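You operate a simulated robot arm through the tools that you are given. There is no shell and no other tool. Be economical: measure what you need, move in short steps, check, and stop when the job is done.

You are at the controls of a simulated two-armed robot. One attempt, no reset.

TASK
Take the 64 MB memory module from the lab end of the long table and put it on the teal table. Take the yellow link on the teal table and put it away on the low open shelf of the cupboard. Take the cartridge carton labelled "pink" from the teal table and leave it on the display counter. Put one of the name cards from the teal table on the silver disc. Put the brown carton labelled "posters" from the beige table on the green workbench and the brown carton that says "spare keys" on the blue paper. Put the pink wiping pad on the beige table away on the display counter. Take the yellow foam pad and leave it on the yellow sample card. Any order will do. Set down upright: yellow link, cartridge carton, name card.

Only the result counts: the job must be done as asked and must still hold three seconds after the hand-in. Knocking over, shifting, dropping, spilling or breaking anything else fails it.

THE ROBOT
Two 7-joint arms with two-finger parallel grippers on one trunk, on a base that drives. Base frame: it is fixed to the floor where the robot stands at the start and does not move with it; the origin is under the middle of the robot, x ahead of it, y to its left, z up; the surface under the hand at the start is at about z = 800. Units: mm, degrees, N and s.
The left shoulder is at the start at [20, 138, 1175], the right one opposite. With the tool pointing down near the work surface each hand reaches from about 100 to 500 mm from the robot's upright axis, wherever it stands, measured 20 degrees to its own side. Places, roughly: blue paper (13x18x2 cm) [-2100, -2600, 800]; brown carton [-2000, -2250, 750]; cartridge carton [-1750, 250, 750]; display counter [-5300, -500, 800]; green workbench [500, -4300, 800]; low open shelf of the cupboard [-5400, -4500, 900]; memory module [500, 0, 750]; name card [-2000, -750, 750]; pink wiping pad (7x5x4 cm) [-2000, -2800, 800]; silver disc (12x12x1 cm) [-1800, -800, 800]; teal table [-1900, -300, 800]; yellow foam pad (6x4x4 cm) [-5200, -1500, 800]; yellow link (5x2x3 cm) [-1800, 100, 800]; yellow sample card [-5250, -1500, 750]. Payload 1.57 kg a hand.
The tool frame of a hand sits at the grasp point between the pads (the TCP): z along the fingers, y along the line on which they close. The tips reach 30 mm beyond it. Largest opening 80 mm; finger width 17, thickness 12; the body of the gripper, 40 by 82 mm, starts 80 mm behind the TCP.
Orientation is that of the tool frame in the base frame, as a unit quaternion [w, x, y, z]. With the fingers straight down and closing along the base's y, the tool's x points along the base's -x, its y along +y and its z along -z.

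THE INTERFACE
- The arms move only by the tool move_arm. It takes "left_targets", "right_targets" or both (then of equal length, played together; a hand with none holds still); each is a list of rows, each a list of 7 numbers: the turn, a rotation vector about the tool's x, y, z in degrees, then the shift along the tool's x, y, z in mm, then the finger opening in mm, from 0 to 80. In form: [[wx, wy, wz, x, y, z, fingers], ...]. A call has 1 to 12 rows; each row is the pose to reach, as a shift and turn from the pose commanded when the call began, along the tool's axes at that moment. Rows are played at 5 a second. More than 50 mm and 8.6 degrees between two rows, or a gripper value outside its range, and nothing of the call is played. Where a pose cannot be reached the arm comes as near as it can. A force on the tool above 40 N (or 10 N above the force at the start of the call, whichever is more), or a blocked arm, ends the call early, and 0.2 s more pass. The fingers move at their own pace (about 45 mm/s each) and stop on an object; they squeeze with about 39 N. The grip force told is the motor's: it shows also when the fingers shut on nothing. Time passes only in rows, and 0.2 s behind the last, so rows that repeat a pose let the fingers close. The reply holds the time, the measured pose of the TCP, the force on the tool along the base axes, the opening and the grip force, in the units named above and with some noise, with the torque about the TCP (base axes, N m) and any sound that the robot's microphone picked up.
- Cameras (640 x 400 px; columns grow to the right, rows downward): "scene" is now at [191.6, 18.2, 1089.3]; the picture's right is [0.20, -0.98, 0.00], its down [-0.27, -0.05, -0.96] and it looks along [0.94, 0.19, -0.27] (base axes); focal length 214 px, centre (320, 200). "left" rides on the left gripper at [72, 7, -122] in its tool frame; the picture's right is [-0.09, 1.00, 0.00], its down [-0.84, -0.08, -0.54] and it looks along [-0.54, -0.05, 0.84] (tool axes); focal length 238 px, centre (320, 200). "right" rides on the right gripper at [72, -7, -122] in its tool frame; the picture's right is [0.09, 1.00, 0.00], its down [-0.84, 0.08, -0.54] and it looks along [-0.54, 0.05, 0.84] (tool axes); focal length 238 px, centre (320, 200). There is no depth. A picture from a camera that has moved, and an enlarged one, comes with that camera's place and axes in the base frame and with its lens.
- get_image(camera): a new picture of that camera. No time passes.
- move_column(by): slides the trunk up (or, below 0, down) by that many mm; the arms and the scene camera ride with it, the base frame stays. It gives what a move gives, with no picture.
- drive_base(legs): drives the robot by 1 to 6 legs, each [ahead, left, turn to the left] in mm, mm and degrees, along the robot's own axes; the way and the turn of a leg run together, so that a leg with both is an arc; at most 1500 mm and 180 degrees a leg. The arms and the cameras ride along, it lands a little off, and it stops where it bumps. It gives what a move gives.
- aim_head(pan, tilt): turns the head with the scene camera to pan (to the left, within 60 degrees either way) and tilt (down, from -29 to 69), counted from straight ahead of the robot. It gives what a move gives.
- close_up(camera, box): a new picture of the part [left, top, right, bottom] of that camera's present view, enlarged. No time passes.
- job_done(): hands the job in; it is judged then, once.

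Go step by step. Nothing tells you exact positions but the pictures and the camera data: compare them with the known pose of the tool, close in by small moves and look again before you grip or let go. The budget is 483 turns and 226 pictures, counting those below and the enlarged ones. Unless the task says otherwise, let go and move clear before handing in, and close with one line.

The tools are called after "Request:" by a JSON object that holds its "fn" and its "kwargs". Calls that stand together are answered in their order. move_arm: Moves the arms, as the interface text tells. Its arguments: {"type":"object","properties":{"left_targets":{"type":"array","items":{"type":"array","items":{"type":"number"}}},"right_targets":{"type":"array","items":{"type":"array","items":{"type":"number"}}}},"required":[]} The other tools are called the same way: move_column (by) slides the trunk up or down; drive_base (legs) drives the base; aim_head (pan, tilt) turns the head that bears the scene camera; get_image (camera) takes a picture; close_up (camera, box) takes an enlarged picture of a part of a camera's view; job_done () hands the job in.

At the start:

```text
t: 0.0
left_tcp_pos: [320.6, 139.5, 1032.2]
left_tcp_rot: [0.001, 0.0, 1.0, 0.0]
left_ft_force: [-0.7, 0.2, 0.0]
left_ft_torque: [0.02, -0.03, -0.01]
left_width: 80.0
left_grasp_force: 0.0
right_tcp_pos: [378.3, -116.9, 1068.9]
right_tcp_rot: [-0.048, 0.002, 0.999, -0.001]
right_ft_force: [-0.2, 0.6, 0.0]
right_ft_torque: [-0.03, -0.01, -0.01]
right_width: 79.7
right_grasp_force: 0.2
trunk travel left (down, up): [-550.0, 690.0]
robot x, y, heading: [0.8, 3.9, -0.0]
head pan, tilt: [11.4, 15.9]
```

scene: 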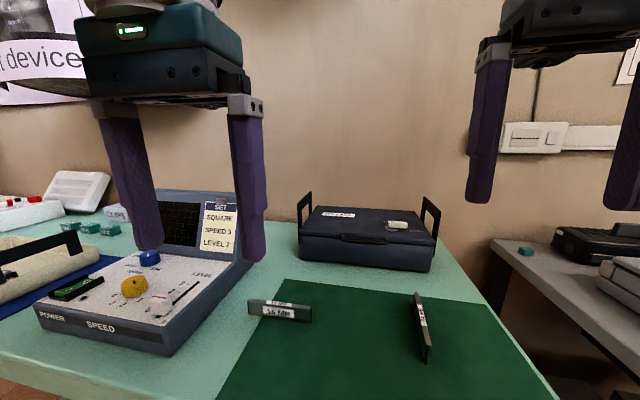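
right: 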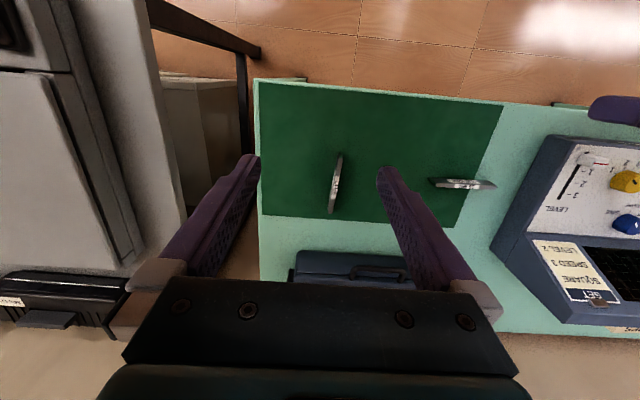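
left: 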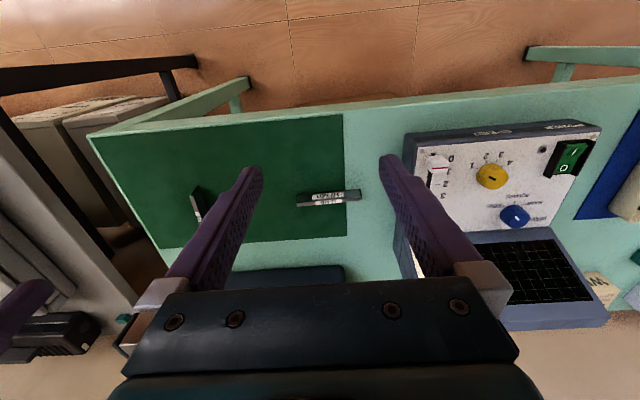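

I see two memory modules on the green mat; I need to read their labels first.

Request:
{"fn": "close_up", "kwargs": {"camera": "scene", "box": [230, 280, 330, 340]}}

Request:
{"fn": "close_up", "kwargs": {"camera": "right", "box": [300, 140, 380, 220]}}

Request:
{"fn": "close_up", "kwargs": {"camera": "scene", "box": [390, 280, 450, 370]}}

```text
6.40 times, centred on (280, 310) of scene
camera zoom: at [191.6, 18.2, 1089.3], right [0.2, -0.98, 0.0], down [-0.27, -0.05, -0.96], along [0.94, 0.19, -0.27], focal length 1373 px, centre (576, -504)
```

zoom: 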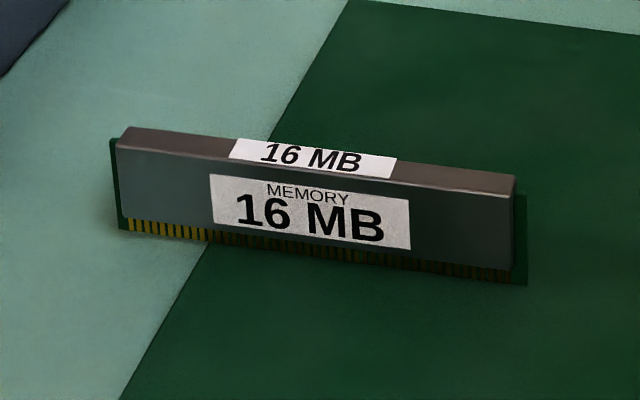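

```text
5.00 times, centred on (340, 180) of right
camera zoom: at [318.6, -122.5, 1197.7], right [-0.09, 1.0, 0.01], down [0.89, 0.07, 0.46], along [0.46, 0.05, -0.89], focal length 1192 px, centre (220, 300)
```

zoom: 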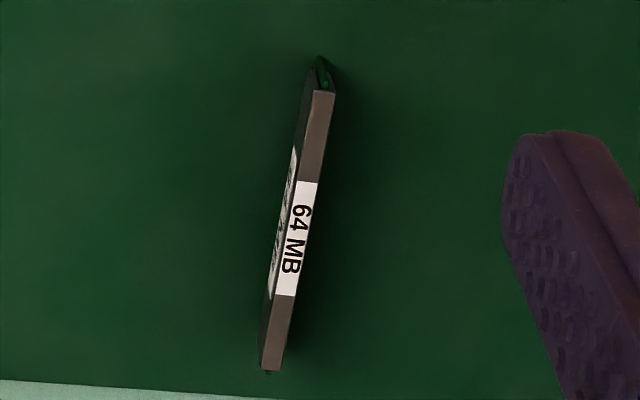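

```text
4.44 times, centred on (420, 325) of scene
camera zoom: at [191.6, 18.2, 1089.3], right [0.2, -0.98, 0.0], down [-0.27, -0.05, -0.96], along [0.94, 0.19, -0.27], focal length 953 px, centre (-124, -356)
```

zoom: 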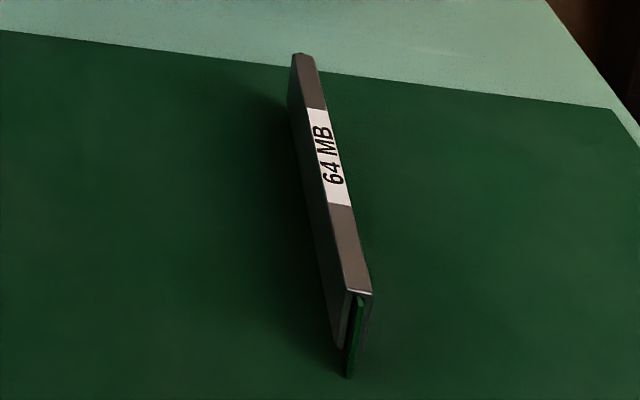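

The 64 MB module is at about [484, -80], its top near 830, running roughly along x. I take it with the right hand, going first to a pose above it.

Request:
{"fn": "move_arm", "kwargs": {"right_targets": [[0, -1.5, 0.8, -30, 9, 32, 60], [0, -3, 1.6, -60, 18, 64, 50], [0, -4.5, 2.5, -90, 28, 96, 45], [0, -5.5, 3.3, -118.8, 37, 128, 40], [0, -5.5, 3.3, -118.8, 37, 128, 40]]}}

Request:
{"fn": "get_image", "kwargs": {"camera": "right"}}

Request:
{"fn": "get_image", "kwargs": {"camera": "scene"}}

```text
t: 1.2
left_tcp_pos: [321.0, 139.9, 1032.5]
left_tcp_rot: [0.001, 0.001, 1.0, 0.0]
left_ft_force: [0.2, 0.6, 0.2]
left_ft_torque: [-0.03, -0.01, 0.0]
left_width: 80.0
left_grasp_force: 0.1
right_tcp_pos: [467.8, -84.2, 928.9]
right_tcp_rot: [0.001, 0.031, 1.0, -0.003]
right_ft_force: [0.3, -0.4, 0.4]
right_ft_torque: [0.0, -0.01, -0.01]
right_width: 40.3
right_grasp_force: 0.0
right hand out of reach, approached as far as the arm can: row 4, 5
trunk travel left (down, up): [-550.0, 690.0]
robot x, y, heading: [1.4, 1.2, -0.2]
head pan, tilt: [11.4, 15.9]
```

```text
219 pictures are left
camera right: at [395.7, -86.7, 1051.1], right [-0.03, 1.0, 0.0], down [0.84, 0.03, 0.54], along [0.54, 0.01, -0.84], focal length 238 px, centre (320, 200)
```

right: 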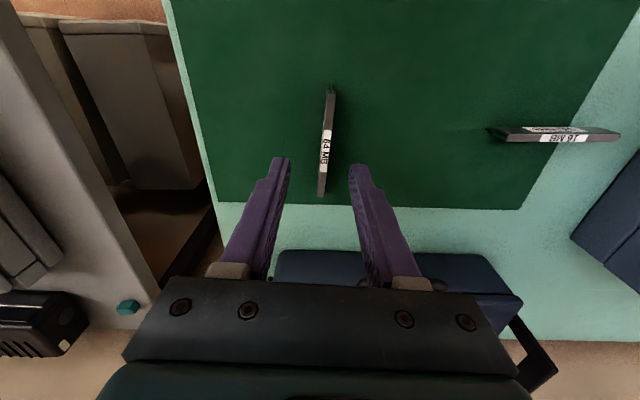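

```text
218 pictures are left
camera scene: at [191.7, 18.2, 1089.3], right [0.2, -0.98, 0.0], down [-0.27, -0.05, -0.96], along [0.94, 0.19, -0.27], focal length 214 px, centre (320, 200)
```

scene: 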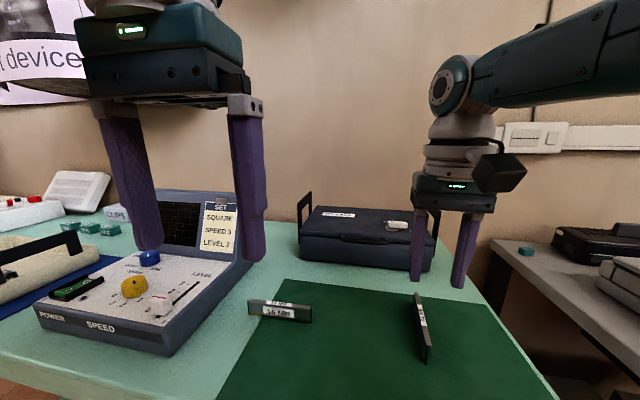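

The hand stops 13 mm short, at the limit of its reach. I drive 40 mm closer and check.

Request:
{"fn": "drive_base", "kwargs": {"legs": [[40, 0, 0]]}}

Request:
{"fn": "move_arm", "kwargs": {"right_targets": [[0, 0, 0, 20, 0, 0, 40], [0, 0, 0, 28, 4, 20, 40], [0, 0, 0, 28, 4, 20, 40]]}}

Request:
{"fn": "get_image", "kwargs": {"camera": "right"}}

```text
t: 2.1
left_tcp_pos: [360.1, 140.2, 1031.3]
left_tcp_rot: [0.0, -0.002, 1.0, -0.001]
left_ft_force: [-0.2, -0.9, 0.5]
left_ft_torque: [-0.02, 0.0, 0.01]
left_width: 79.9
left_grasp_force: 0.0
right_tcp_pos: [507.5, -84.8, 928.8]
right_tcp_rot: [-0.001, 0.03, 1.0, -0.002]
right_ft_force: [0.7, 0.5, -0.7]
right_ft_torque: [0.0, 0.0, 0.0]
right_width: 39.9
right_grasp_force: 0.0
trunk travel left (down, up): [-550.0, 690.0]
robot x, y, heading: [41.6, -1.6, 0.1]
head pan, tilt: [11.4, 15.9]
```

```text
t: 2.9
left_tcp_pos: [360.1, 138.4, 1032.1]
left_tcp_rot: [-0.001, -0.002, 1.0, 0.001]
left_ft_force: [-0.3, 0.1, 0.4]
left_ft_torque: [-0.02, 0.01, 0.0]
left_width: 79.8
left_grasp_force: 0.0
right_tcp_pos: [481.5, -77.7, 908.6]
right_tcp_rot: [0.0, 0.031, 1.0, -0.002]
right_ft_force: [0.4, 0.1, -0.1]
right_ft_torque: [0.01, 0.0, -0.01]
right_width: 40.1
right_grasp_force: 0.0
trunk travel left (down, up): [-550.0, 690.0]
robot x, y, heading: [32.5, -0.6, 0.0]
head pan, tilt: [11.4, 15.9]
```

```text
217 pictures are left
camera right: at [408.2, -80.1, 1031.0], right [-0.03, 1.0, 0.0], down [0.84, 0.03, 0.54], along [0.54, 0.01, -0.84], focal length 238 px, centre (320, 200)
```

right: 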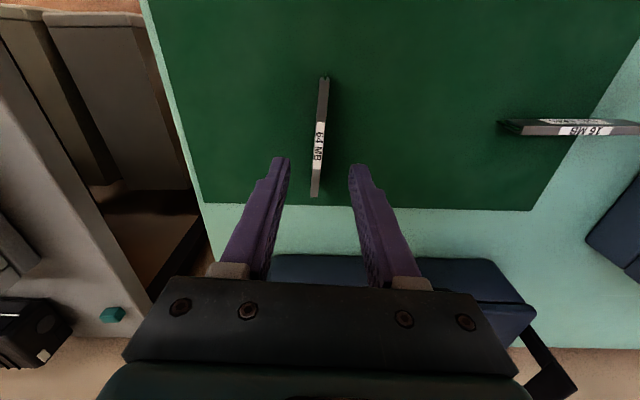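

The hand is centred over the module. I lower to about z = 836 and close.

Request:
{"fn": "move_arm", "kwargs": {"right_targets": [[0, 0, 0, 0, -2.5, 40, 40], [0, 0, 0, 0, -2.5, 70, 40], [0, 0, 0, 0, -2.5, 72, 40], [0, 0, 0, 0, -2.5, 72, 15], [0, 0, 0, 0, -2.5, 72, 0], [0, 0, 0, 0, -2.5, 72, 0]]}}

Request:
{"fn": "get_image", "kwargs": {"camera": "right"}}

```text
t: 4.3
left_tcp_pos: [360.1, 139.8, 1032.7]
left_tcp_rot: [0.0, 0.0, 1.0, 0.0]
left_ft_force: [-0.1, 0.3, -0.1]
left_ft_torque: [0.01, 0.02, 0.04]
left_width: 79.9
left_grasp_force: 0.0
right_tcp_pos: [479.3, -83.7, 837.4]
right_tcp_rot: [0.001, 0.031, 1.0, -0.001]
right_ft_force: [0.6, -0.3, 0.3]
right_ft_torque: [-0.02, 0.05, -0.04]
right_width: 7.2
right_grasp_force: 20.7
trunk travel left (down, up): [-550.0, 690.0]
robot x, y, heading: [42.8, -2.5, 0.1]
head pan, tilt: [11.4, 15.9]
```

```text
216 pictures are left
camera right: at [407.9, -84.9, 959.7], right [-0.03, 1.0, 0.0], down [0.84, 0.03, 0.54], along [0.54, 0.01, -0.84], focal length 238 px, centre (320, 200)
```

right: 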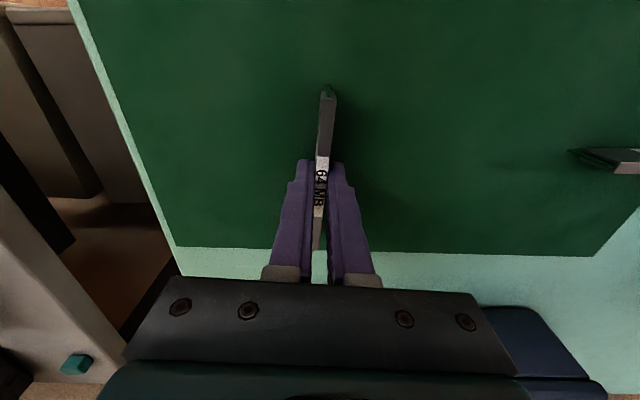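

Module gripped. I lift it and draw the hand in.

Request:
{"fn": "move_arm", "kwargs": {"right_targets": [[0, 0, 0, 0, 0, -45, 0], [0, 0, 0, 0, 0, -90, 0], [0, 0, 0, 30, 0, -125, 0], [0, 0, 0, 70, 0, -150, 0], [0, 0, 0, 110, -10, -175, 0], [0, 0, 0, 150, -20, -195, 0]]}}

Request:
{"fn": "drive_base", "kwargs": {"legs": [[-400, 0, 0], [0, 0, 90]]}}

Request:
{"fn": "aim_head", "kwargs": {"pan": 45, "tilt": 20}}

Request:
{"fn": "get_image", "kwargs": {"camera": "scene"}}

```text
t: 5.7
left_tcp_pos: [358.7, 140.1, 1032.4]
left_tcp_rot: [0.0, 0.0, 1.0, 0.0]
left_ft_force: [0.4, 0.0, 0.3]
left_ft_torque: [0.02, -0.02, -0.01]
left_width: 80.2
left_grasp_force: 0.0
right_tcp_pos: [327.0, -93.5, 1033.5]
right_tcp_rot: [-0.001, 0.032, 0.999, -0.002]
right_ft_force: [-0.4, 0.1, -0.5]
right_ft_torque: [-0.01, 0.02, 0.0]
right_width: 6.9
right_grasp_force: 26.4
trunk travel left (down, up): [-550.0, 690.0]
robot x, y, heading: [40.5, -1.7, 0.3]
head pan, tilt: [11.4, 15.9]
```

```text
t: 11.9
left_tcp_pos: [-487.5, 321.6, 1032.8]
left_tcp_rot: [0.0, -0.699, 0.715, 0.0]
left_ft_force: [-0.9, 0.1, 0.8]
left_ft_torque: [-0.01, -0.02, -0.03]
left_width: 80.0
left_grasp_force: 0.0
right_tcp_pos: [-257.2, 284.0, 1034.6]
right_tcp_rot: [0.002, -0.676, 0.737, -0.001]
right_ft_force: [-0.2, 0.1, -0.2]
right_ft_torque: [0.02, 0.0, -0.03]
right_width: 6.8
right_grasp_force: 26.5
trunk travel left (down, up): [-550.0, 690.0]
robot x, y, heading: [-357.5, -3.1, 88.5]
head pan, tilt: [11.4, 15.9]
```

```text
t: 12.9
left_tcp_pos: [-489.0, 321.8, 1032.2]
left_tcp_rot: [0.0, -0.699, 0.715, 0.001]
left_ft_force: [0.1, -0.1, -0.1]
left_ft_torque: [-0.01, 0.02, -0.02]
left_width: 79.8
left_grasp_force: 0.2
right_tcp_pos: [-257.0, 283.4, 1034.2]
right_tcp_rot: [0.001, -0.677, 0.736, -0.002]
right_ft_force: [-0.2, -0.1, -0.1]
right_ft_torque: [0.01, 0.01, 0.01]
right_width: 6.8
right_grasp_force: 26.0
trunk travel left (down, up): [-550.0, 690.0]
robot x, y, heading: [-357.6, -1.1, 88.7]
head pan, tilt: [45.0, 20.0]
```

```text
215 pictures are left
camera scene: at [-418.9, 166.1, 1082.7], right [0.72, 0.69, 0.0], down [0.24, -0.25, -0.94], along [-0.65, 0.68, -0.34], focal length 214 px, centre (320, 200)
```

scene: 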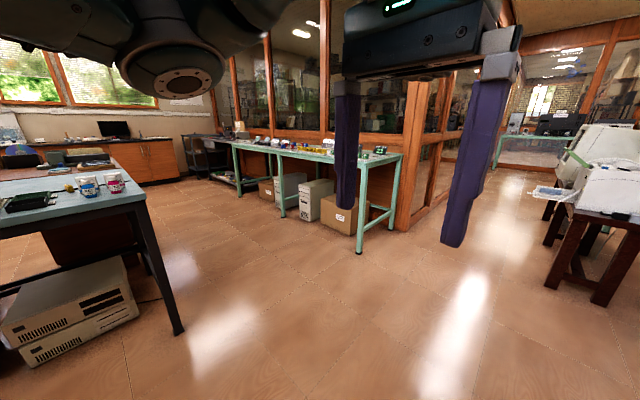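

The light table at the left must be the teal table. I turn to face it.

Request:
{"fn": "drive_base", "kwargs": {"legs": [[0, 0, 91]]}}

Request:
{"fn": "aim_head", "kwargs": {"pan": 0, "tilt": 15}}

Request:
{"fn": "get_image", "kwargs": {"camera": "scene"}}

```text
t: 17.2
left_tcp_pos: [-674.4, -146.0, 1032.0]
left_tcp_rot: [0.0, 1.0, 0.009, -0.001]
left_ft_force: [0.1, -0.2, 0.9]
left_ft_torque: [0.01, 0.02, 0.0]
left_width: 80.1
left_grasp_force: 0.0
right_tcp_pos: [-646.2, 87.4, 1035.1]
right_tcp_rot: [-0.001, 1.0, -0.022, 0.0]
right_ft_force: [0.1, -0.2, -0.3]
right_ft_torque: [-0.03, -0.01, 0.01]
right_width: 6.6
right_grasp_force: 26.5
trunk travel left (down, up): [-550.0, 690.0]
robot x, y, heading: [-355.0, -1.4, -178.8]
head pan, tilt: [45.0, 20.0]
```

```text
t: 18.4
left_tcp_pos: [-674.8, -146.5, 1031.9]
left_tcp_rot: [0.001, 1.0, 0.009, 0.0]
left_ft_force: [-0.4, -0.1, 0.3]
left_ft_torque: [0.01, -0.01, -0.03]
left_width: 79.9
left_grasp_force: 0.0
right_tcp_pos: [-645.9, 87.8, 1034.2]
right_tcp_rot: [-0.002, 1.0, -0.021, 0.0]
right_ft_force: [-0.2, -0.6, -0.8]
right_ft_torque: [-0.03, 0.0, -0.03]
right_width: 6.4
right_grasp_force: 26.2
trunk travel left (down, up): [-550.0, 690.0]
robot x, y, heading: [-357.6, -2.7, -178.9]
head pan, tilt: [0.0, 15.0]
```

```text
214 pictures are left
camera scene: at [-550.0, -4.7, 1090.8], right [-0.02, 1.0, 0.0], down [0.26, 0.01, -0.97], along [-0.97, -0.02, -0.26], focal length 214 px, centre (320, 200)
```

scene: 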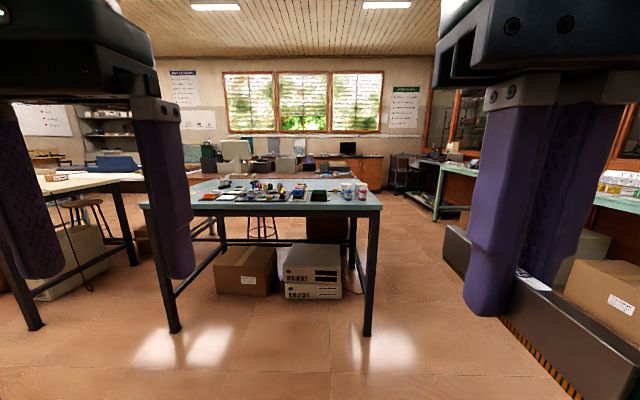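

I take an enlarged look at the table before driving up to it.

Request:
{"fn": "close_up", "kwargs": {"camera": "scene", "box": [180, 160, 390, 220]}}

Request:
{"fn": "drive_base", "kwargs": {"legs": [[650, 0, 0]]}}

Request:
{"fn": "aim_head", "kwargs": {"pan": 0, "tilt": 35}}

Request:
{"fn": "get_image", "kwargs": {"camera": "scene"}}

```text
3.05 times, centred on (285, 190) of scene
camera zoom: at [-550.0, -4.7, 1090.8], right [-0.02, 1.0, 0.0], down [0.26, 0.01, -0.97], along [-0.97, -0.02, -0.26], focal length 654 px, centre (427, 230)
```

zoom: 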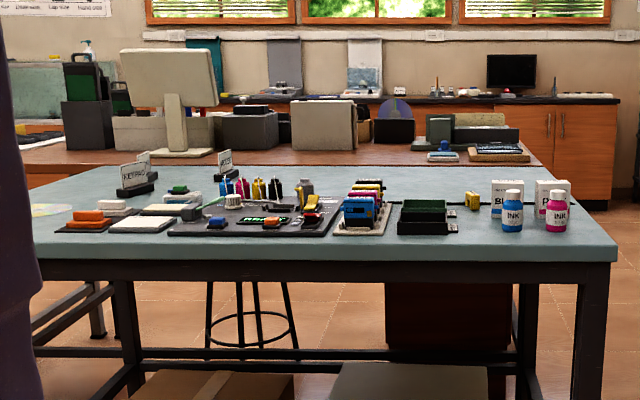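

```text
t: 21.9
left_tcp_pos: [-1320.7, -152.0, 1031.6]
left_tcp_rot: [0.0, 1.0, 0.005, 0.001]
left_ft_force: [0.2, 0.7, -0.6]
left_ft_torque: [0.01, 0.0, 0.0]
left_width: 79.8
left_grasp_force: 0.1
right_tcp_pos: [-1290.0, 80.4, 1034.9]
right_tcp_rot: [-0.002, 1.0, -0.027, 0.0]
right_ft_force: [-0.2, -0.3, -0.7]
right_ft_torque: [0.05, 0.02, -0.01]
right_width: 6.8
right_grasp_force: 26.2
trunk travel left (down, up): [-550.0, 690.0]
robot x, y, heading: [-1003.5, -7.1, -179.2]
head pan, tilt: [0.0, 15.0]
```

```text
t: 22.8
left_tcp_pos: [-1322.2, -152.4, 1032.8]
left_tcp_rot: [0.0, 1.0, 0.005, 0.0]
left_ft_force: [-0.1, 0.2, 0.6]
left_ft_torque: [0.0, -0.01, -0.02]
left_width: 80.0
left_grasp_force: 0.0
right_tcp_pos: [-1291.2, 80.7, 1035.1]
right_tcp_rot: [-0.002, 1.0, -0.026, 0.0]
right_ft_force: [-0.4, 0.4, -0.4]
right_ft_torque: [-0.02, 0.03, -0.03]
right_width: 6.8
right_grasp_force: 26.8
trunk travel left (down, up): [-550.0, 690.0]
robot x, y, heading: [-1003.1, -8.5, -179.7]
head pan, tilt: [0.0, 35.0]
```

```text
212 pictures are left
camera scene: at [-1190.6, -12.0, 1058.9], right [-0.01, 1.0, 0.0], down [0.57, 0.01, -0.82], along [-0.82, -0.01, -0.57], focal length 214 px, centre (320, 200)
```

scene: 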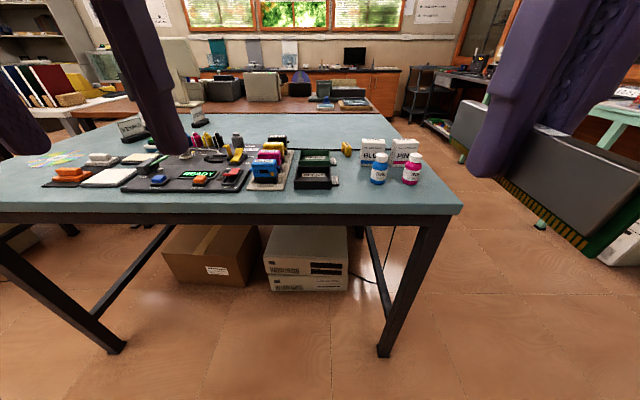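

The carton marked PINK and the yellow link sit near the table's right end, so I drive round to that side. There is free room there too for the module.

Request:
{"fn": "drive_base", "kwargs": {"legs": [[0, -620, 0], [800, 0, 0], [0, 0, 90]]}}

Request:
{"fn": "get_image", "kwargs": {"camera": "scene"}}

```text
t: 34.0
left_tcp_pos: [-1684.3, 284.8, 1032.7]
left_tcp_rot: [0.0, 0.707, 0.707, 0.0]
left_ft_force: [0.2, -0.2, 0.1]
left_ft_torque: [0.01, -0.03, 0.02]
left_width: 79.8
left_grasp_force: 0.1
right_tcp_pos: [-1915.9, 317.5, 1034.8]
right_tcp_rot: [-0.001, 0.73, 0.684, -0.001]
right_ft_force: [0.4, -0.8, 0.2]
right_ft_torque: [0.0, 0.03, 0.02]
right_width: 6.7
right_grasp_force: 26.1
trunk travel left (down, up): [-550.0, 690.0]
robot x, y, heading: [-1820.0, 603.8, -90.0]
head pan, tilt: [0.0, 35.0]
```

```text
211 pictures are left
camera scene: at [-1823.0, 415.6, 1058.8], right [-1.0, 0.0, 0.0], down [0.0, 0.57, -0.82], along [0.0, -0.82, -0.57], focal length 214 px, centre (320, 200)
```

scene: 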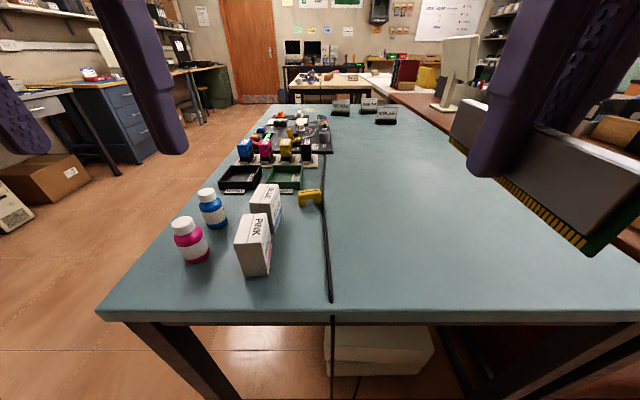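

The table's end is clear at about x = -1916, y = 200. I carry the module there and lower it.

Request:
{"fn": "move_arm", "kwargs": {"right_targets": [[0, 0, 0, -40, 0, 20, 0], [0, 0, 0, -80, 0, 45, 0], [0, 0, 0, -115, 0, 75, 0], [0, 0, 0, -117, 0, 115, 0], [0, 0, 0, -117, 0, 150, 0], [0, 0, 0, -117, 0, 180, 0]]}}

Request:
{"fn": "get_image", "kwargs": {"camera": "right"}}

Request:
{"fn": "get_image", "kwargs": {"camera": "scene"}}

```text
t: 35.4
left_tcp_pos: [-1682.7, 283.3, 1032.5]
left_tcp_rot: [-0.001, 0.707, 0.707, 0.0]
left_ft_force: [-0.8, -0.1, 0.5]
left_ft_torque: [0.03, 0.0, 0.02]
left_width: 79.7
left_grasp_force: 0.1
right_tcp_pos: [-1923.8, 200.4, 854.3]
right_tcp_rot: [-0.002, 0.729, 0.685, -0.002]
right_ft_force: [0.0, 0.1, -0.4]
right_ft_torque: [-0.02, 0.01, -0.01]
right_width: 6.6
right_grasp_force: 26.9
trunk travel left (down, up): [-550.0, 690.0]
robot x, y, heading: [-1823.6, 604.5, -90.3]
head pan, tilt: [0.0, 35.0]
```

```text
210 pictures are left
camera right: at [-1924.7, 273.1, 977.3], right [1.0, 0.03, 0.0], down [0.03, -0.84, 0.54], along [0.01, -0.54, -0.84], focal length 238 px, centre (320, 200)
```

right: 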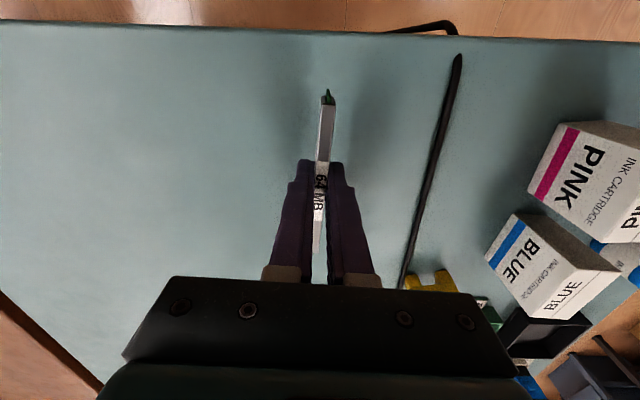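

```text
209 pictures are left
camera scene: at [-1822.9, 415.8, 1058.8], right [-1.0, 0.0, 0.0], down [0.0, 0.57, -0.82], along [0.0, -0.82, -0.57], focal length 214 px, centre (320, 200)
```

scene: 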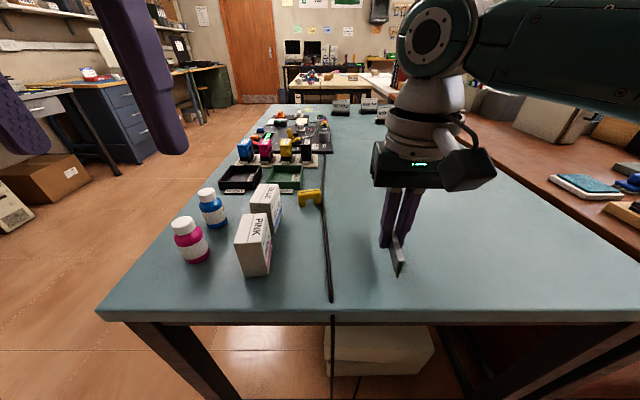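

Clear below. I creep down until contact.

Request:
{"fn": "move_arm", "kwargs": {"right_targets": [[0, 0, 0, 0, 0, 8, 0], [0, 0, 0, 0, 0, 13, 0], [0, 0, 0, 0, 0, 16, 0]]}}

```text
t: 36.2
left_tcp_pos: [-1683.4, 284.4, 1031.0]
left_tcp_rot: [0.0, 0.708, 0.706, -0.001]
left_ft_force: [0.1, 0.0, -0.3]
left_ft_torque: [-0.02, 0.0, 0.01]
left_width: 79.9
left_grasp_force: 0.1
right_tcp_pos: [-1924.4, 200.1, 838.2]
right_tcp_rot: [-0.001, 0.729, 0.685, 0.0]
right_ft_force: [-0.2, 0.7, 0.2]
right_ft_torque: [-0.02, 0.05, -0.01]
right_width: 6.9
right_grasp_force: 26.2
trunk travel left (down, up): [-550.0, 690.0]
robot x, y, heading: [-1821.6, 604.4, -90.1]
head pan, tilt: [0.0, 35.0]
```

Request:
{"fn": "move_arm", "kwargs": {"right_targets": [[0, 0, 0, 0, 0, 2, 0], [0, 0, 0, 0, 0, 4, 0], [0, 0, 0, 0, 0, 6, 0], [0, 0, 0, 0, 0, 8, 0]]}}

```text
t: 37.2
left_tcp_pos: [-1684.2, 282.9, 1032.4]
left_tcp_rot: [0.0, 0.707, 0.707, 0.0]
left_ft_force: [-0.1, -0.6, -0.9]
left_ft_torque: [-0.04, 0.01, -0.01]
left_width: 79.8
left_grasp_force: 0.2
right_tcp_pos: [-1924.9, 199.1, 832.1]
right_tcp_rot: [-0.001, 0.729, 0.685, -0.002]
right_ft_force: [-0.4, 7.8, 23.7]
right_ft_torque: [0.18, 0.0, 0.01]
right_width: 7.1
right_grasp_force: 26.1
trunk travel left (down, up): [-550.0, 690.0]
robot x, y, heading: [-1821.5, 603.2, -90.0]
head pan, tilt: [0.0, 35.0]
```

It is in contact. I release gently and rise.

Request:
{"fn": "move_arm", "kwargs": {"right_targets": [[0, 0, 0, 0, 0, -2, 0], [0, 0, 0, 0, 0, -2, 25], [0, 0, 0, 0, 0, -2, 25], [0, 0, 0, 0, 0, -40, 25], [0, 0, 0, 0, 0, -85, 40], [0, 0, 0, 40, 0, -130, 60], [0, 0, 0, 80, 0, -160, 70], [0, 0, 0, 117, 0, -200, 70]]}}

Request:
{"fn": "get_image", "kwargs": {"camera": "scene"}}

```text
refused: row 6 steps farther than a row can; nothing moved
```

```text
208 pictures are left
camera scene: at [-1823.5, 415.6, 1059.4], right [-1.0, 0.0, 0.0], down [0.0, 0.57, -0.82], along [0.0, -0.82, -0.57], focal length 214 px, centre (320, 200)
```

scene: 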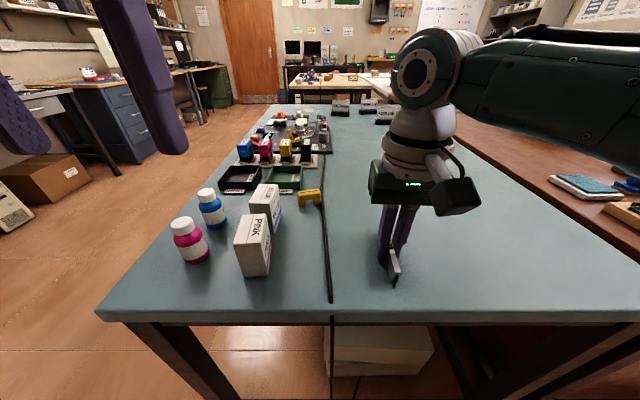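

Request:
{"fn": "move_arm", "kwargs": {"right_targets": [[0, 0, 0, 0, 0, -2, 0], [0, 0, 0, 0, 0, -2, 25], [0, 0, 0, 0, 0, -2, 25], [0, 0, 0, 0, 0, -40, 25], [0, 0, 0, 0, 0, -85, 40], [0, 0, 0, 25, 0, -120, 60], [0, 0, 0, 60, 0, -150, 70], [0, 0, 0, 90, 0, -180, 70], [0, 0, 0, 117, 0, -200, 70]]}}

Request:
{"fn": "get_image", "kwargs": {"camera": "scene"}}

```text
t: 39.2
left_tcp_pos: [-1685.7, 284.5, 1032.2]
left_tcp_rot: [0.0, 0.708, 0.706, 0.0]
left_ft_force: [0.3, 0.9, -0.4]
left_ft_torque: [0.01, 0.04, -0.02]
left_width: 80.0
left_grasp_force: 0.1
right_tcp_pos: [-1917.0, 316.6, 1030.3]
right_tcp_rot: [-0.003, 0.73, 0.683, -0.001]
right_ft_force: [-1.0, 0.5, 0.0]
right_ft_torque: [0.04, -0.01, 0.01]
right_width: 70.0
right_grasp_force: 0.0
trunk travel left (down, up): [-550.0, 690.0]
robot x, y, heading: [-1826.2, 605.6, -89.9]
head pan, tilt: [0.0, 35.0]
```

```text
207 pictures are left
camera scene: at [-1823.1, 415.7, 1058.8], right [-1.0, 0.0, 0.0], down [0.0, 0.57, -0.82], along [0.0, -0.82, -0.57], focal length 214 px, centre (320, 200)
```

scene: 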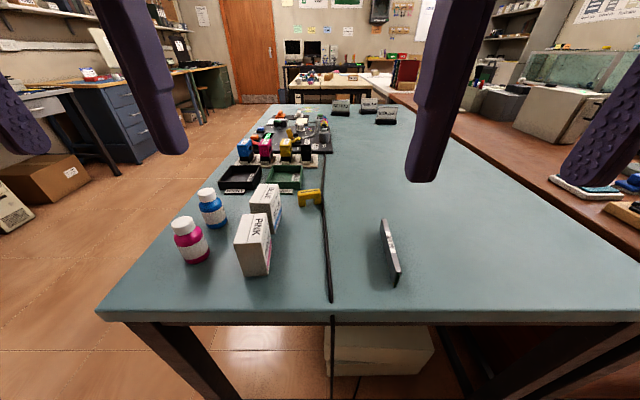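

The module stands on the table. Next come the PINK carton (left hand) and the yellow link (right hand), so I look closely.

Request:
{"fn": "close_up", "kwargs": {"camera": "scene", "box": [160, 160, 340, 290]}}

Request:
{"fn": "get_image", "kwargs": {"camera": "left"}}

```text
3.08 times, centred on (250, 225) of scene
camera zoom: at [-1823.1, 415.7, 1058.8], right [-1.0, 0.0, 0.0], down [0.0, 0.57, -0.82], along [0.0, -0.82, -0.57], focal length 660 px, centre (535, 123)
```

zoom: 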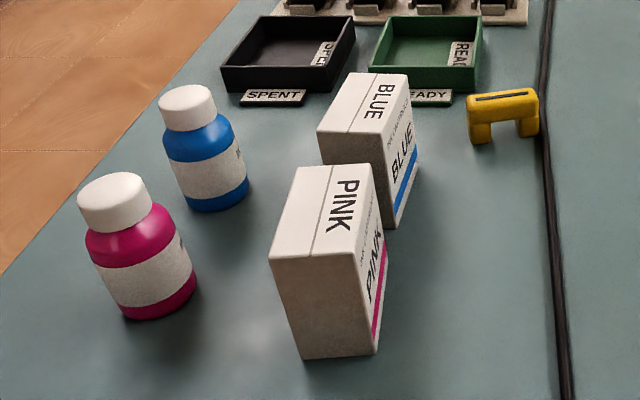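

```text
205 pictures are left
camera left: at [-1677.4, 356.1, 1153.5], right [1.0, -0.09, 0.0], down [-0.08, -0.84, 0.54], along [-0.05, -0.54, -0.84], focal length 238 px, centre (320, 200)
```

left: 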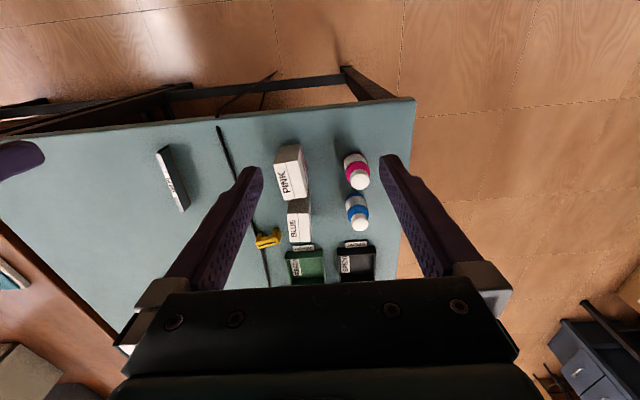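

The PINK carton is centred at about [-1731, 199], 34 mm wide in x, with its top near 863. I bring the left hand above it.

Request:
{"fn": "move_arm", "kwargs": {"left_targets": [[0, 0, -1, -28, -15, 25, 70], [0, 0, -2, -56, -30, 50, 64], [0, 0, -3.4, -85, -47, 75, 60], [0, 0, -3.4, -85, -47, 105, 60]]}}

Request:
{"fn": "get_image", "kwargs": {"camera": "left"}}

Request:
{"fn": "get_image", "kwargs": {"camera": "scene"}}

```text
t: 40.2
left_tcp_pos: [-1731.9, 198.5, 926.9]
left_tcp_rot: [0.0, 0.686, 0.727, 0.0]
left_ft_force: [0.2, -0.4, 0.3]
left_ft_torque: [-0.02, -0.02, 0.01]
left_width: 60.2
left_grasp_force: 0.0
right_tcp_pos: [-1914.8, 316.0, 1029.4]
right_tcp_rot: [-0.002, 0.729, 0.684, -0.001]
right_ft_force: [-0.4, 0.2, 0.4]
right_ft_torque: [0.01, 0.0, 0.01]
right_width: 69.9
right_grasp_force: 0.1
trunk travel left (down, up): [-550.0, 690.0]
robot x, y, heading: [-1822.6, 605.3, -90.1]
head pan, tilt: [0.0, 35.0]
```

```text
204 pictures are left
camera left: at [-1728.4, 272.0, 1047.9], right [1.0, -0.03, 0.0], down [-0.03, -0.84, 0.54], along [-0.02, -0.54, -0.84], focal length 238 px, centre (320, 200)
```

left: 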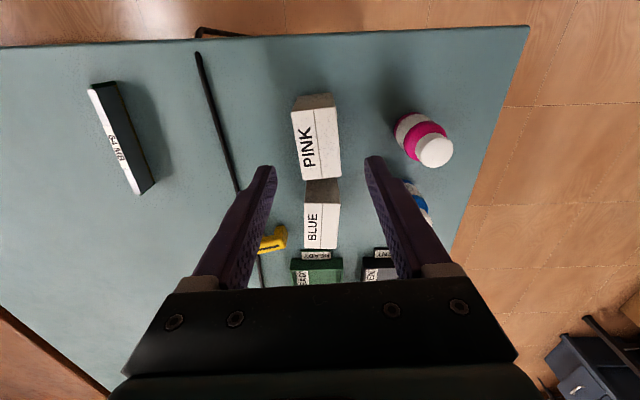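

```text
203 pictures are left
camera scene: at [-1823.0, 415.8, 1058.8], right [-1.0, 0.0, 0.0], down [0.0, 0.57, -0.82], along [0.0, -0.82, -0.57], focal length 214 px, centre (320, 200)
```

scene: 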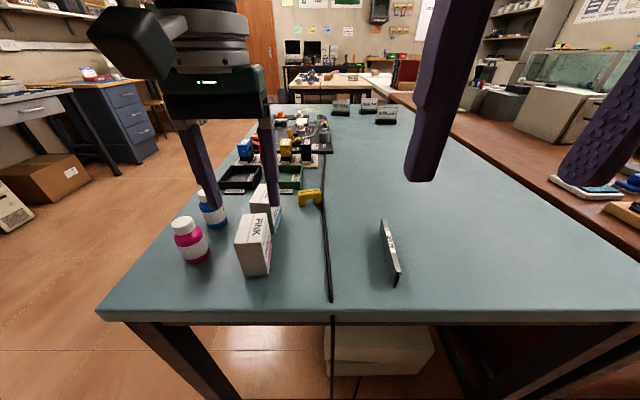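

Aligned to within a few mm. I lower and grip.

Request:
{"fn": "move_arm", "kwargs": {"left_targets": [[0, 0, 0, 3, 0, 40, 60], [0, 0, 0, 3, 0, 79, 60], [0, 0, 0, 3, 0, 79, 40], [0, 0, 0, 3, 0, 79, 20], [0, 0, 0, 3, 0, 79, 20], [0, 0, 0, 3, 0, 79, 20]]}}

Request:
{"fn": "get_image", "kwargs": {"camera": "left"}}

```text
t: 41.6
left_tcp_pos: [-1729.8, 202.5, 849.5]
left_tcp_rot: [0.0, 0.687, 0.727, 0.0]
left_ft_force: [0.8, 0.4, 1.1]
left_ft_torque: [0.02, -0.01, -0.01]
left_width: 33.4
left_grasp_force: 34.3
right_tcp_pos: [-1915.4, 316.1, 1029.3]
right_tcp_rot: [-0.002, 0.73, 0.684, -0.002]
right_ft_force: [-0.1, -1.4, 0.0]
right_ft_torque: [0.0, 0.02, 0.01]
right_width: 70.0
right_grasp_force: 0.1
trunk travel left (down, up): [-550.0, 690.0]
robot x, y, heading: [-1827.1, 603.8, -90.0]
head pan, tilt: [0.0, 35.0]
```

```text
202 pictures are left
camera left: at [-1727.9, 274.8, 970.7], right [1.0, -0.03, 0.0], down [-0.03, -0.84, 0.54], along [-0.02, -0.54, -0.84], focal length 238 px, centre (320, 200)
```

left: 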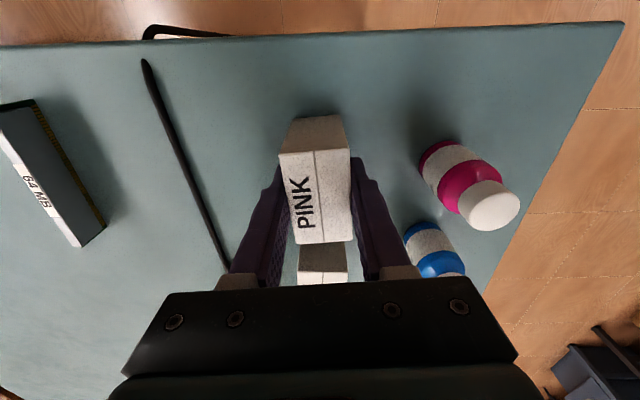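

Gripped at 33 mm. I lift straight up and pull back.

Request:
{"fn": "move_arm", "kwargs": {"left_targets": [[0, 0, 0, 0, 0, -40, 20], [0, 0, 0, 0, 0, -80, 20], [0, 0, 0, 15, 10, -120, 20], [0, 0, 0, 45, 25, -150, 20], [0, 0, 0, 80, 45, -180, 20]]}}

Request:
{"fn": "close_up", "kwargs": {"camera": "scene", "box": [270, 170, 350, 220]}}

```text
refused: row 5 steps farther than a row can; nothing moved
```

```text
8.00 times, centred on (310, 195) of scene
camera zoom: at [-1823.0, 415.7, 1058.8], right [-1.0, 0.0, 0.0], down [0.0, 0.57, -0.82], along [0.0, -0.82, -0.57], focal length 1716 px, centre (400, 240)
```

zoom: 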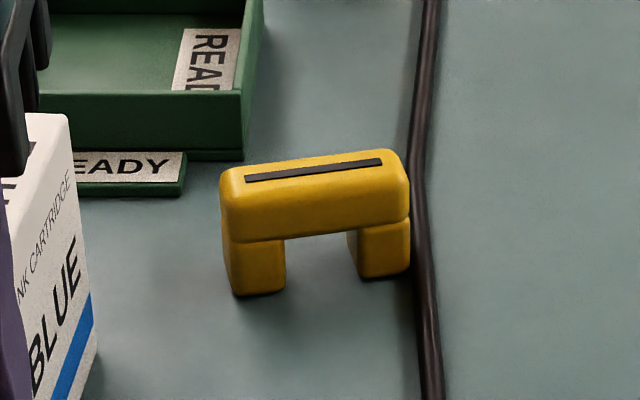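

The link is a standing bridge beside a cord, about 555 mm ahead of the robot, so I must get closer. I lift the carton and look down at the table edge and the base.

Request:
{"fn": "move_arm", "kwargs": {"left_targets": [[0, 0, 0, 0, 0, -40, 20], [0, 0, 0, 0, 0, -80, 20], [0, 0, 0, 15, 10, -120, 20], [0, 0, 0, 40, 25, -150, 20], [0, 0, 0, 70, 45, -180, 20]]}}

Request:
{"fn": "aim_head", "kwargs": {"pan": 0, "tilt": 69}}

Request:
{"fn": "get_image", "kwargs": {"camera": "scene"}}

```text
t: 42.8
left_tcp_pos: [-1687.3, 272.9, 1029.6]
left_tcp_rot: [0.0, 0.687, 0.727, 0.001]
left_ft_force: [0.7, -0.5, 0.6]
left_ft_torque: [-0.03, -0.03, 0.01]
left_width: 33.1
left_grasp_force: 39.0
right_tcp_pos: [-1916.0, 316.9, 1030.1]
right_tcp_rot: [-0.001, 0.729, 0.684, -0.001]
right_ft_force: [-0.3, 0.3, 0.7]
right_ft_torque: [0.0, -0.01, -0.02]
right_width: 70.0
right_grasp_force: 0.0
trunk travel left (down, up): [-550.0, 690.0]
robot x, y, heading: [-1827.9, 601.7, -90.1]
head pan, tilt: [0.0, 35.0]
```

```text
t: 43.8
left_tcp_pos: [-1688.8, 273.3, 1028.6]
left_tcp_rot: [0.0, 0.686, 0.727, 0.0]
left_ft_force: [0.5, -1.0, -1.0]
left_ft_torque: [0.01, 0.0, 0.02]
left_width: 33.1
left_grasp_force: 39.2
right_tcp_pos: [-1915.9, 316.7, 1030.1]
right_tcp_rot: [-0.001, 0.729, 0.684, -0.001]
right_ft_force: [-0.7, -0.4, -0.2]
right_ft_torque: [-0.01, 0.02, 0.02]
right_width: 70.0
right_grasp_force: 0.0
trunk travel left (down, up): [-550.0, 690.0]
robot x, y, heading: [-1822.7, 608.3, -90.2]
head pan, tilt: [0.0, 68.8]
```

```text
200 pictures are left
camera scene: at [-1823.0, 447.7, 1015.2], right [-1.0, 0.0, 0.0], down [0.0, 0.93, -0.36], along [0.0, -0.36, -0.93], focal length 214 px, centre (320, 200)
```

scene: 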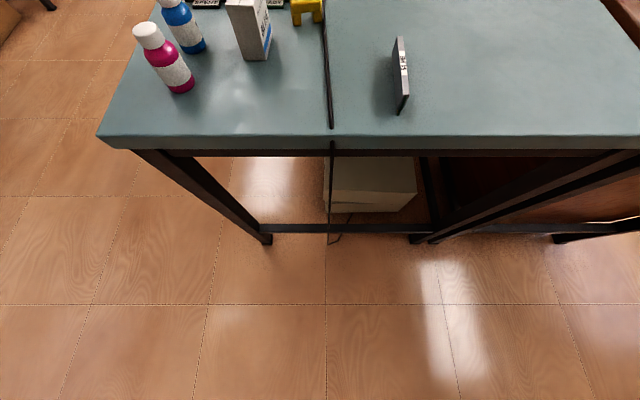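

The table has only legs and a rail at about y = 235 below it. I shift left and inch forward, watching for bumps.

Request:
{"fn": "drive_base", "kwargs": {"legs": [[0, 140, 0], [50, 0, 0]]}}

Request:
{"fn": "drive_base", "kwargs": {"legs": [[30, 0, 0]]}}

```text
t: 45.6
left_tcp_pos: [-1547.0, 224.2, 1028.6]
left_tcp_rot: [0.001, 0.686, 0.727, -0.001]
left_ft_force: [0.1, -0.1, -1.0]
left_ft_torque: [-0.01, 0.02, -0.02]
left_width: 33.0
left_grasp_force: 38.8
right_tcp_pos: [-1776.6, 267.3, 1031.2]
right_tcp_rot: [0.0, 0.73, 0.684, -0.001]
right_ft_force: [-0.6, -0.5, -0.6]
right_ft_torque: [0.02, 0.02, -0.02]
right_width: 69.9
right_grasp_force: 0.1
trunk travel left (down, up): [-550.0, 690.0]
robot x, y, heading: [-1681.9, 553.3, -90.1]
head pan, tilt: [0.0, 68.8]
```

```text
t: 46.5
left_tcp_pos: [-1548.5, 192.5, 1028.0]
left_tcp_rot: [0.0, 0.687, 0.727, 0.0]
left_ft_force: [-0.1, -0.4, -0.9]
left_ft_torque: [0.0, 0.02, -0.01]
left_width: 33.0
left_grasp_force: 39.2
right_tcp_pos: [-1774.7, 236.0, 1030.0]
right_tcp_rot: [-0.001, 0.729, 0.685, -0.001]
right_ft_force: [0.1, 0.5, 0.3]
right_ft_torque: [0.01, -0.02, 0.05]
right_width: 70.0
right_grasp_force: 0.2
trunk travel left (down, up): [-550.0, 690.0]
robot x, y, heading: [-1686.3, 520.9, -90.1]
head pan, tilt: [0.0, 68.8]
```

No bump, so I go a little more and then rotate the right hand by 90° above the link.

Request:
{"fn": "drive_base", "kwargs": {"legs": [[30, 0, 0]]}}

Request:
{"fn": "aim_head", "kwargs": {"pan": 0, "tilt": 40}}

Request:
{"fn": "get_image", "kwargs": {"camera": "scene"}}

```text
t: 47.3
left_tcp_pos: [-1548.5, 163.6, 1028.9]
left_tcp_rot: [0.0, 0.686, 0.727, -0.001]
left_ft_force: [0.8, 0.0, -0.5]
left_ft_torque: [0.03, 0.01, -0.01]
left_width: 33.4
left_grasp_force: 39.0
right_tcp_pos: [-1775.4, 206.2, 1029.8]
right_tcp_rot: [-0.001, 0.729, 0.684, -0.001]
right_ft_force: [-0.9, -0.2, -0.4]
right_ft_torque: [0.02, 0.01, 0.02]
right_width: 70.0
right_grasp_force: 0.1
trunk travel left (down, up): [-550.0, 690.0]
robot x, y, heading: [-1682.0, 492.7, -90.0]
head pan, tilt: [0.0, 68.8]
```

```text
t: 48.2
left_tcp_pos: [-1547.3, 162.7, 1027.5]
left_tcp_rot: [-0.001, 0.687, 0.727, 0.001]
left_ft_force: [0.6, -0.2, -1.0]
left_ft_torque: [0.01, -0.01, 0.02]
left_width: 33.2
left_grasp_force: 38.7
right_tcp_pos: [-1774.7, 207.2, 1029.5]
right_tcp_rot: [-0.001, 0.729, 0.685, -0.002]
right_ft_force: [0.5, -0.4, 0.1]
right_ft_torque: [0.01, 0.02, 0.01]
right_width: 70.1
right_grasp_force: 0.0
trunk travel left (down, up): [-550.0, 690.0]
robot x, y, heading: [-1684.8, 495.0, -90.0]
head pan, tilt: [0.0, 40.0]
```

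```text
199 pictures are left
camera scene: at [-1682.2, 309.0, 1051.2], right [-1.0, 0.0, 0.0], down [0.0, 0.64, -0.77], along [0.0, -0.77, -0.64], focal length 214 px, centre (320, 200)
```

scene: 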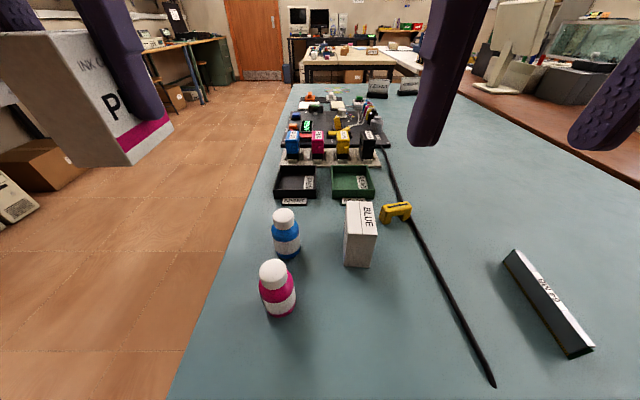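

I rotate the right hand about 74° so the fingers close across the link's thin side, while moving above it.

Request:
{"fn": "move_arm", "kwargs": {"right_targets": [[0, 0, 8.27, -10, -1.7, 0, 60], [0, 0, 16.5, -30, -3.4, 10, 60], [0, 0, 24.8, -50, -5, 25, 60], [0, 0, 33.1, -70, -7, 40, 60], [0, 0, 41.3, -90, -8.6, 55, 60], [0, 0, 49.6, -110, -10.3, 70, 60], [0, 0, 57.9, -130, -12, 85, 60], [0, 0, 66.1, -148, -14, 100, 60], [0, 0, 74.4, -159.4, -15.5, 120, 60], [0, 0, 74.4, -159.4, -15.5, 120, 60]]}}

Request:
{"fn": "get_image", "kwargs": {"camera": "right"}}

Request:
{"fn": "get_image", "kwargs": {"camera": "scene"}}

```text
t: 50.5
left_tcp_pos: [-1547.1, 163.5, 1028.4]
left_tcp_rot: [0.0, 0.687, 0.727, 0.001]
left_ft_force: [0.0, 0.0, -0.8]
left_ft_torque: [-0.03, -0.02, -0.01]
left_width: 33.1
left_grasp_force: 38.2
right_tcp_pos: [-1801.8, 47.8, 908.1]
right_tcp_rot: [0.0, 0.995, 0.104, -0.002]
right_ft_force: [0.2, 0.2, 0.2]
right_ft_torque: [0.01, 0.0, 0.02]
right_width: 60.1
right_grasp_force: 0.0
trunk travel left (down, up): [-550.0, 690.0]
robot x, y, heading: [-1683.3, 495.3, -90.2]
head pan, tilt: [0.0, 40.0]
```

```text
198 pictures are left
camera right: at [-1730.5, 70.2, 1030.7], right [0.3, -0.96, 0.0], down [-0.8, -0.25, 0.55], along [-0.52, -0.16, -0.84], focal length 238 px, centre (320, 200)
```

right: 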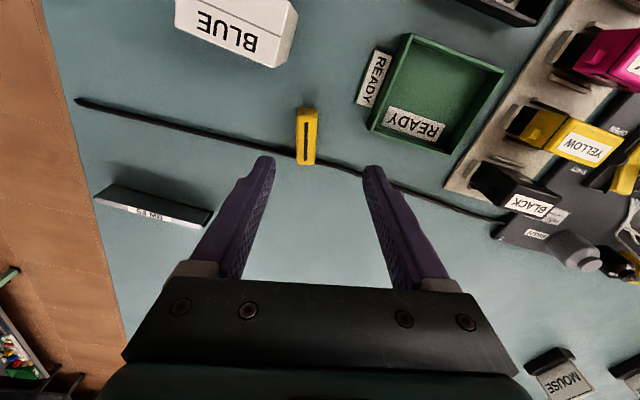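

```text
197 pictures are left
camera scene: at [-1682.2, 309.0, 1051.2], right [-1.0, 0.0, 0.0], down [0.0, 0.64, -0.77], along [0.0, -0.77, -0.64], focal length 214 px, centre (320, 200)
```

scene: 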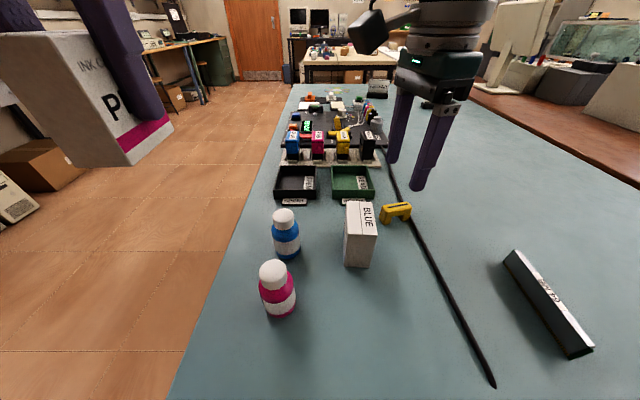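

The link's centre is about 13 mm nearer the robot than I placed it. I correct that and lower with a narrower opening, keeping the tips above the cord.

Request:
{"fn": "move_arm", "kwargs": {"right_targets": [[0, 0, -2, 3, -13, 0, 40], [0, 0, -2, 3, -13, 30, 38], [0, 0, -2, 3, -13, 40, 38]]}}

Request:
{"fn": "get_image", "kwargs": {"camera": "right"}}

Request:
{"fn": "close_up", "kwargs": {"camera": "scene", "box": [330, 150, 470, 240]}}

```text
t: 51.2
left_tcp_pos: [-1546.9, 162.9, 1028.0]
left_tcp_rot: [0.0, 0.687, 0.727, 0.002]
left_ft_force: [0.0, -0.3, -0.2]
left_ft_torque: [-0.04, -0.01, -0.01]
left_width: 33.3
left_grasp_force: 39.0
right_tcp_pos: [-1799.9, 61.3, 870.0]
right_tcp_rot: [-0.001, 0.993, 0.122, -0.002]
right_ft_force: [-0.3, -0.2, -0.2]
right_ft_torque: [0.01, -0.01, 0.03]
right_width: 38.1
right_grasp_force: 0.1
trunk travel left (down, up): [-550.0, 690.0]
robot x, y, heading: [-1685.7, 490.4, -90.2]
head pan, tilt: [0.0, 40.0]
```

```text
196 pictures are left
camera right: at [-1731.1, 85.2, 991.8], right [0.33, -0.94, 0.0], down [-0.79, -0.28, 0.55], along [-0.52, -0.18, -0.84], focal length 238 px, centre (320, 200)
```

right: 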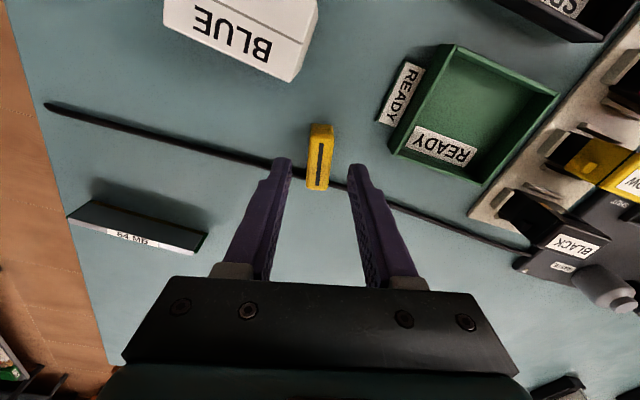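

```text
4.44 times, centred on (400, 195) of scene
camera zoom: at [-1682.2, 309.0, 1051.3], right [-1.0, 0.0, 0.0], down [0.0, 0.64, -0.77], along [0.0, -0.77, -0.64], focal length 953 px, centre (-36, 222)
```

zoom: 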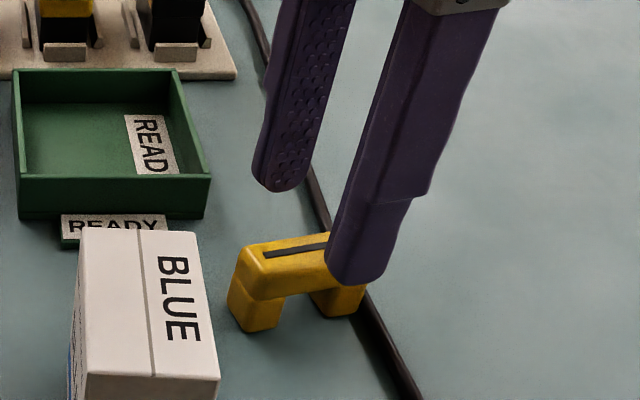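

Centred over the link. I lower and close.

Request:
{"fn": "move_arm", "kwargs": {"right_targets": [[0, 0, 0, 1, 0, 20, 38], [0, 0, 0, 1, 0, 33, 38], [0, 0, 0, 1, 0, 33, 24], [0, 0, 0, 1, 0, 33, 8], [0, 0, 0, 1, 0, 33, 5], [0, 0, 0, 1, 0, 33, 5]]}}

Request:
{"fn": "get_image", "kwargs": {"camera": "right"}}

```text
t: 52.6
left_tcp_pos: [-1547.5, 162.9, 1028.0]
left_tcp_rot: [0.0, 0.686, 0.727, 0.001]
left_ft_force: [-0.1, 0.2, -0.8]
left_ft_torque: [0.02, 0.0, -0.01]
left_width: 33.1
left_grasp_force: 39.1
right_tcp_pos: [-1799.8, 62.1, 837.1]
right_tcp_rot: [-0.001, 0.993, 0.121, -0.002]
right_ft_force: [-0.9, 1.0, 0.1]
right_ft_torque: [0.02, -0.03, 0.0]
right_width: 16.8
right_grasp_force: 32.1
trunk travel left (down, up): [-550.0, 690.0]
robot x, y, heading: [-1685.9, 495.6, -90.3]
head pan, tilt: [0.0, 40.0]
```

```text
194 pictures are left
camera right: at [-1730.4, 84.8, 959.6], right [0.33, -0.94, 0.0], down [-0.79, -0.28, 0.54], along [-0.51, -0.18, -0.84], focal length 238 px, centre (320, 200)
```

right: 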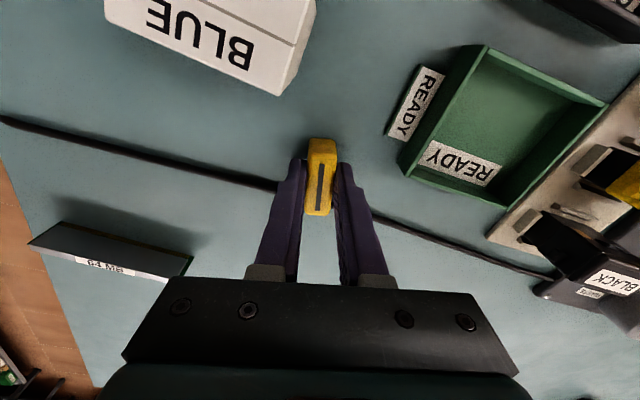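

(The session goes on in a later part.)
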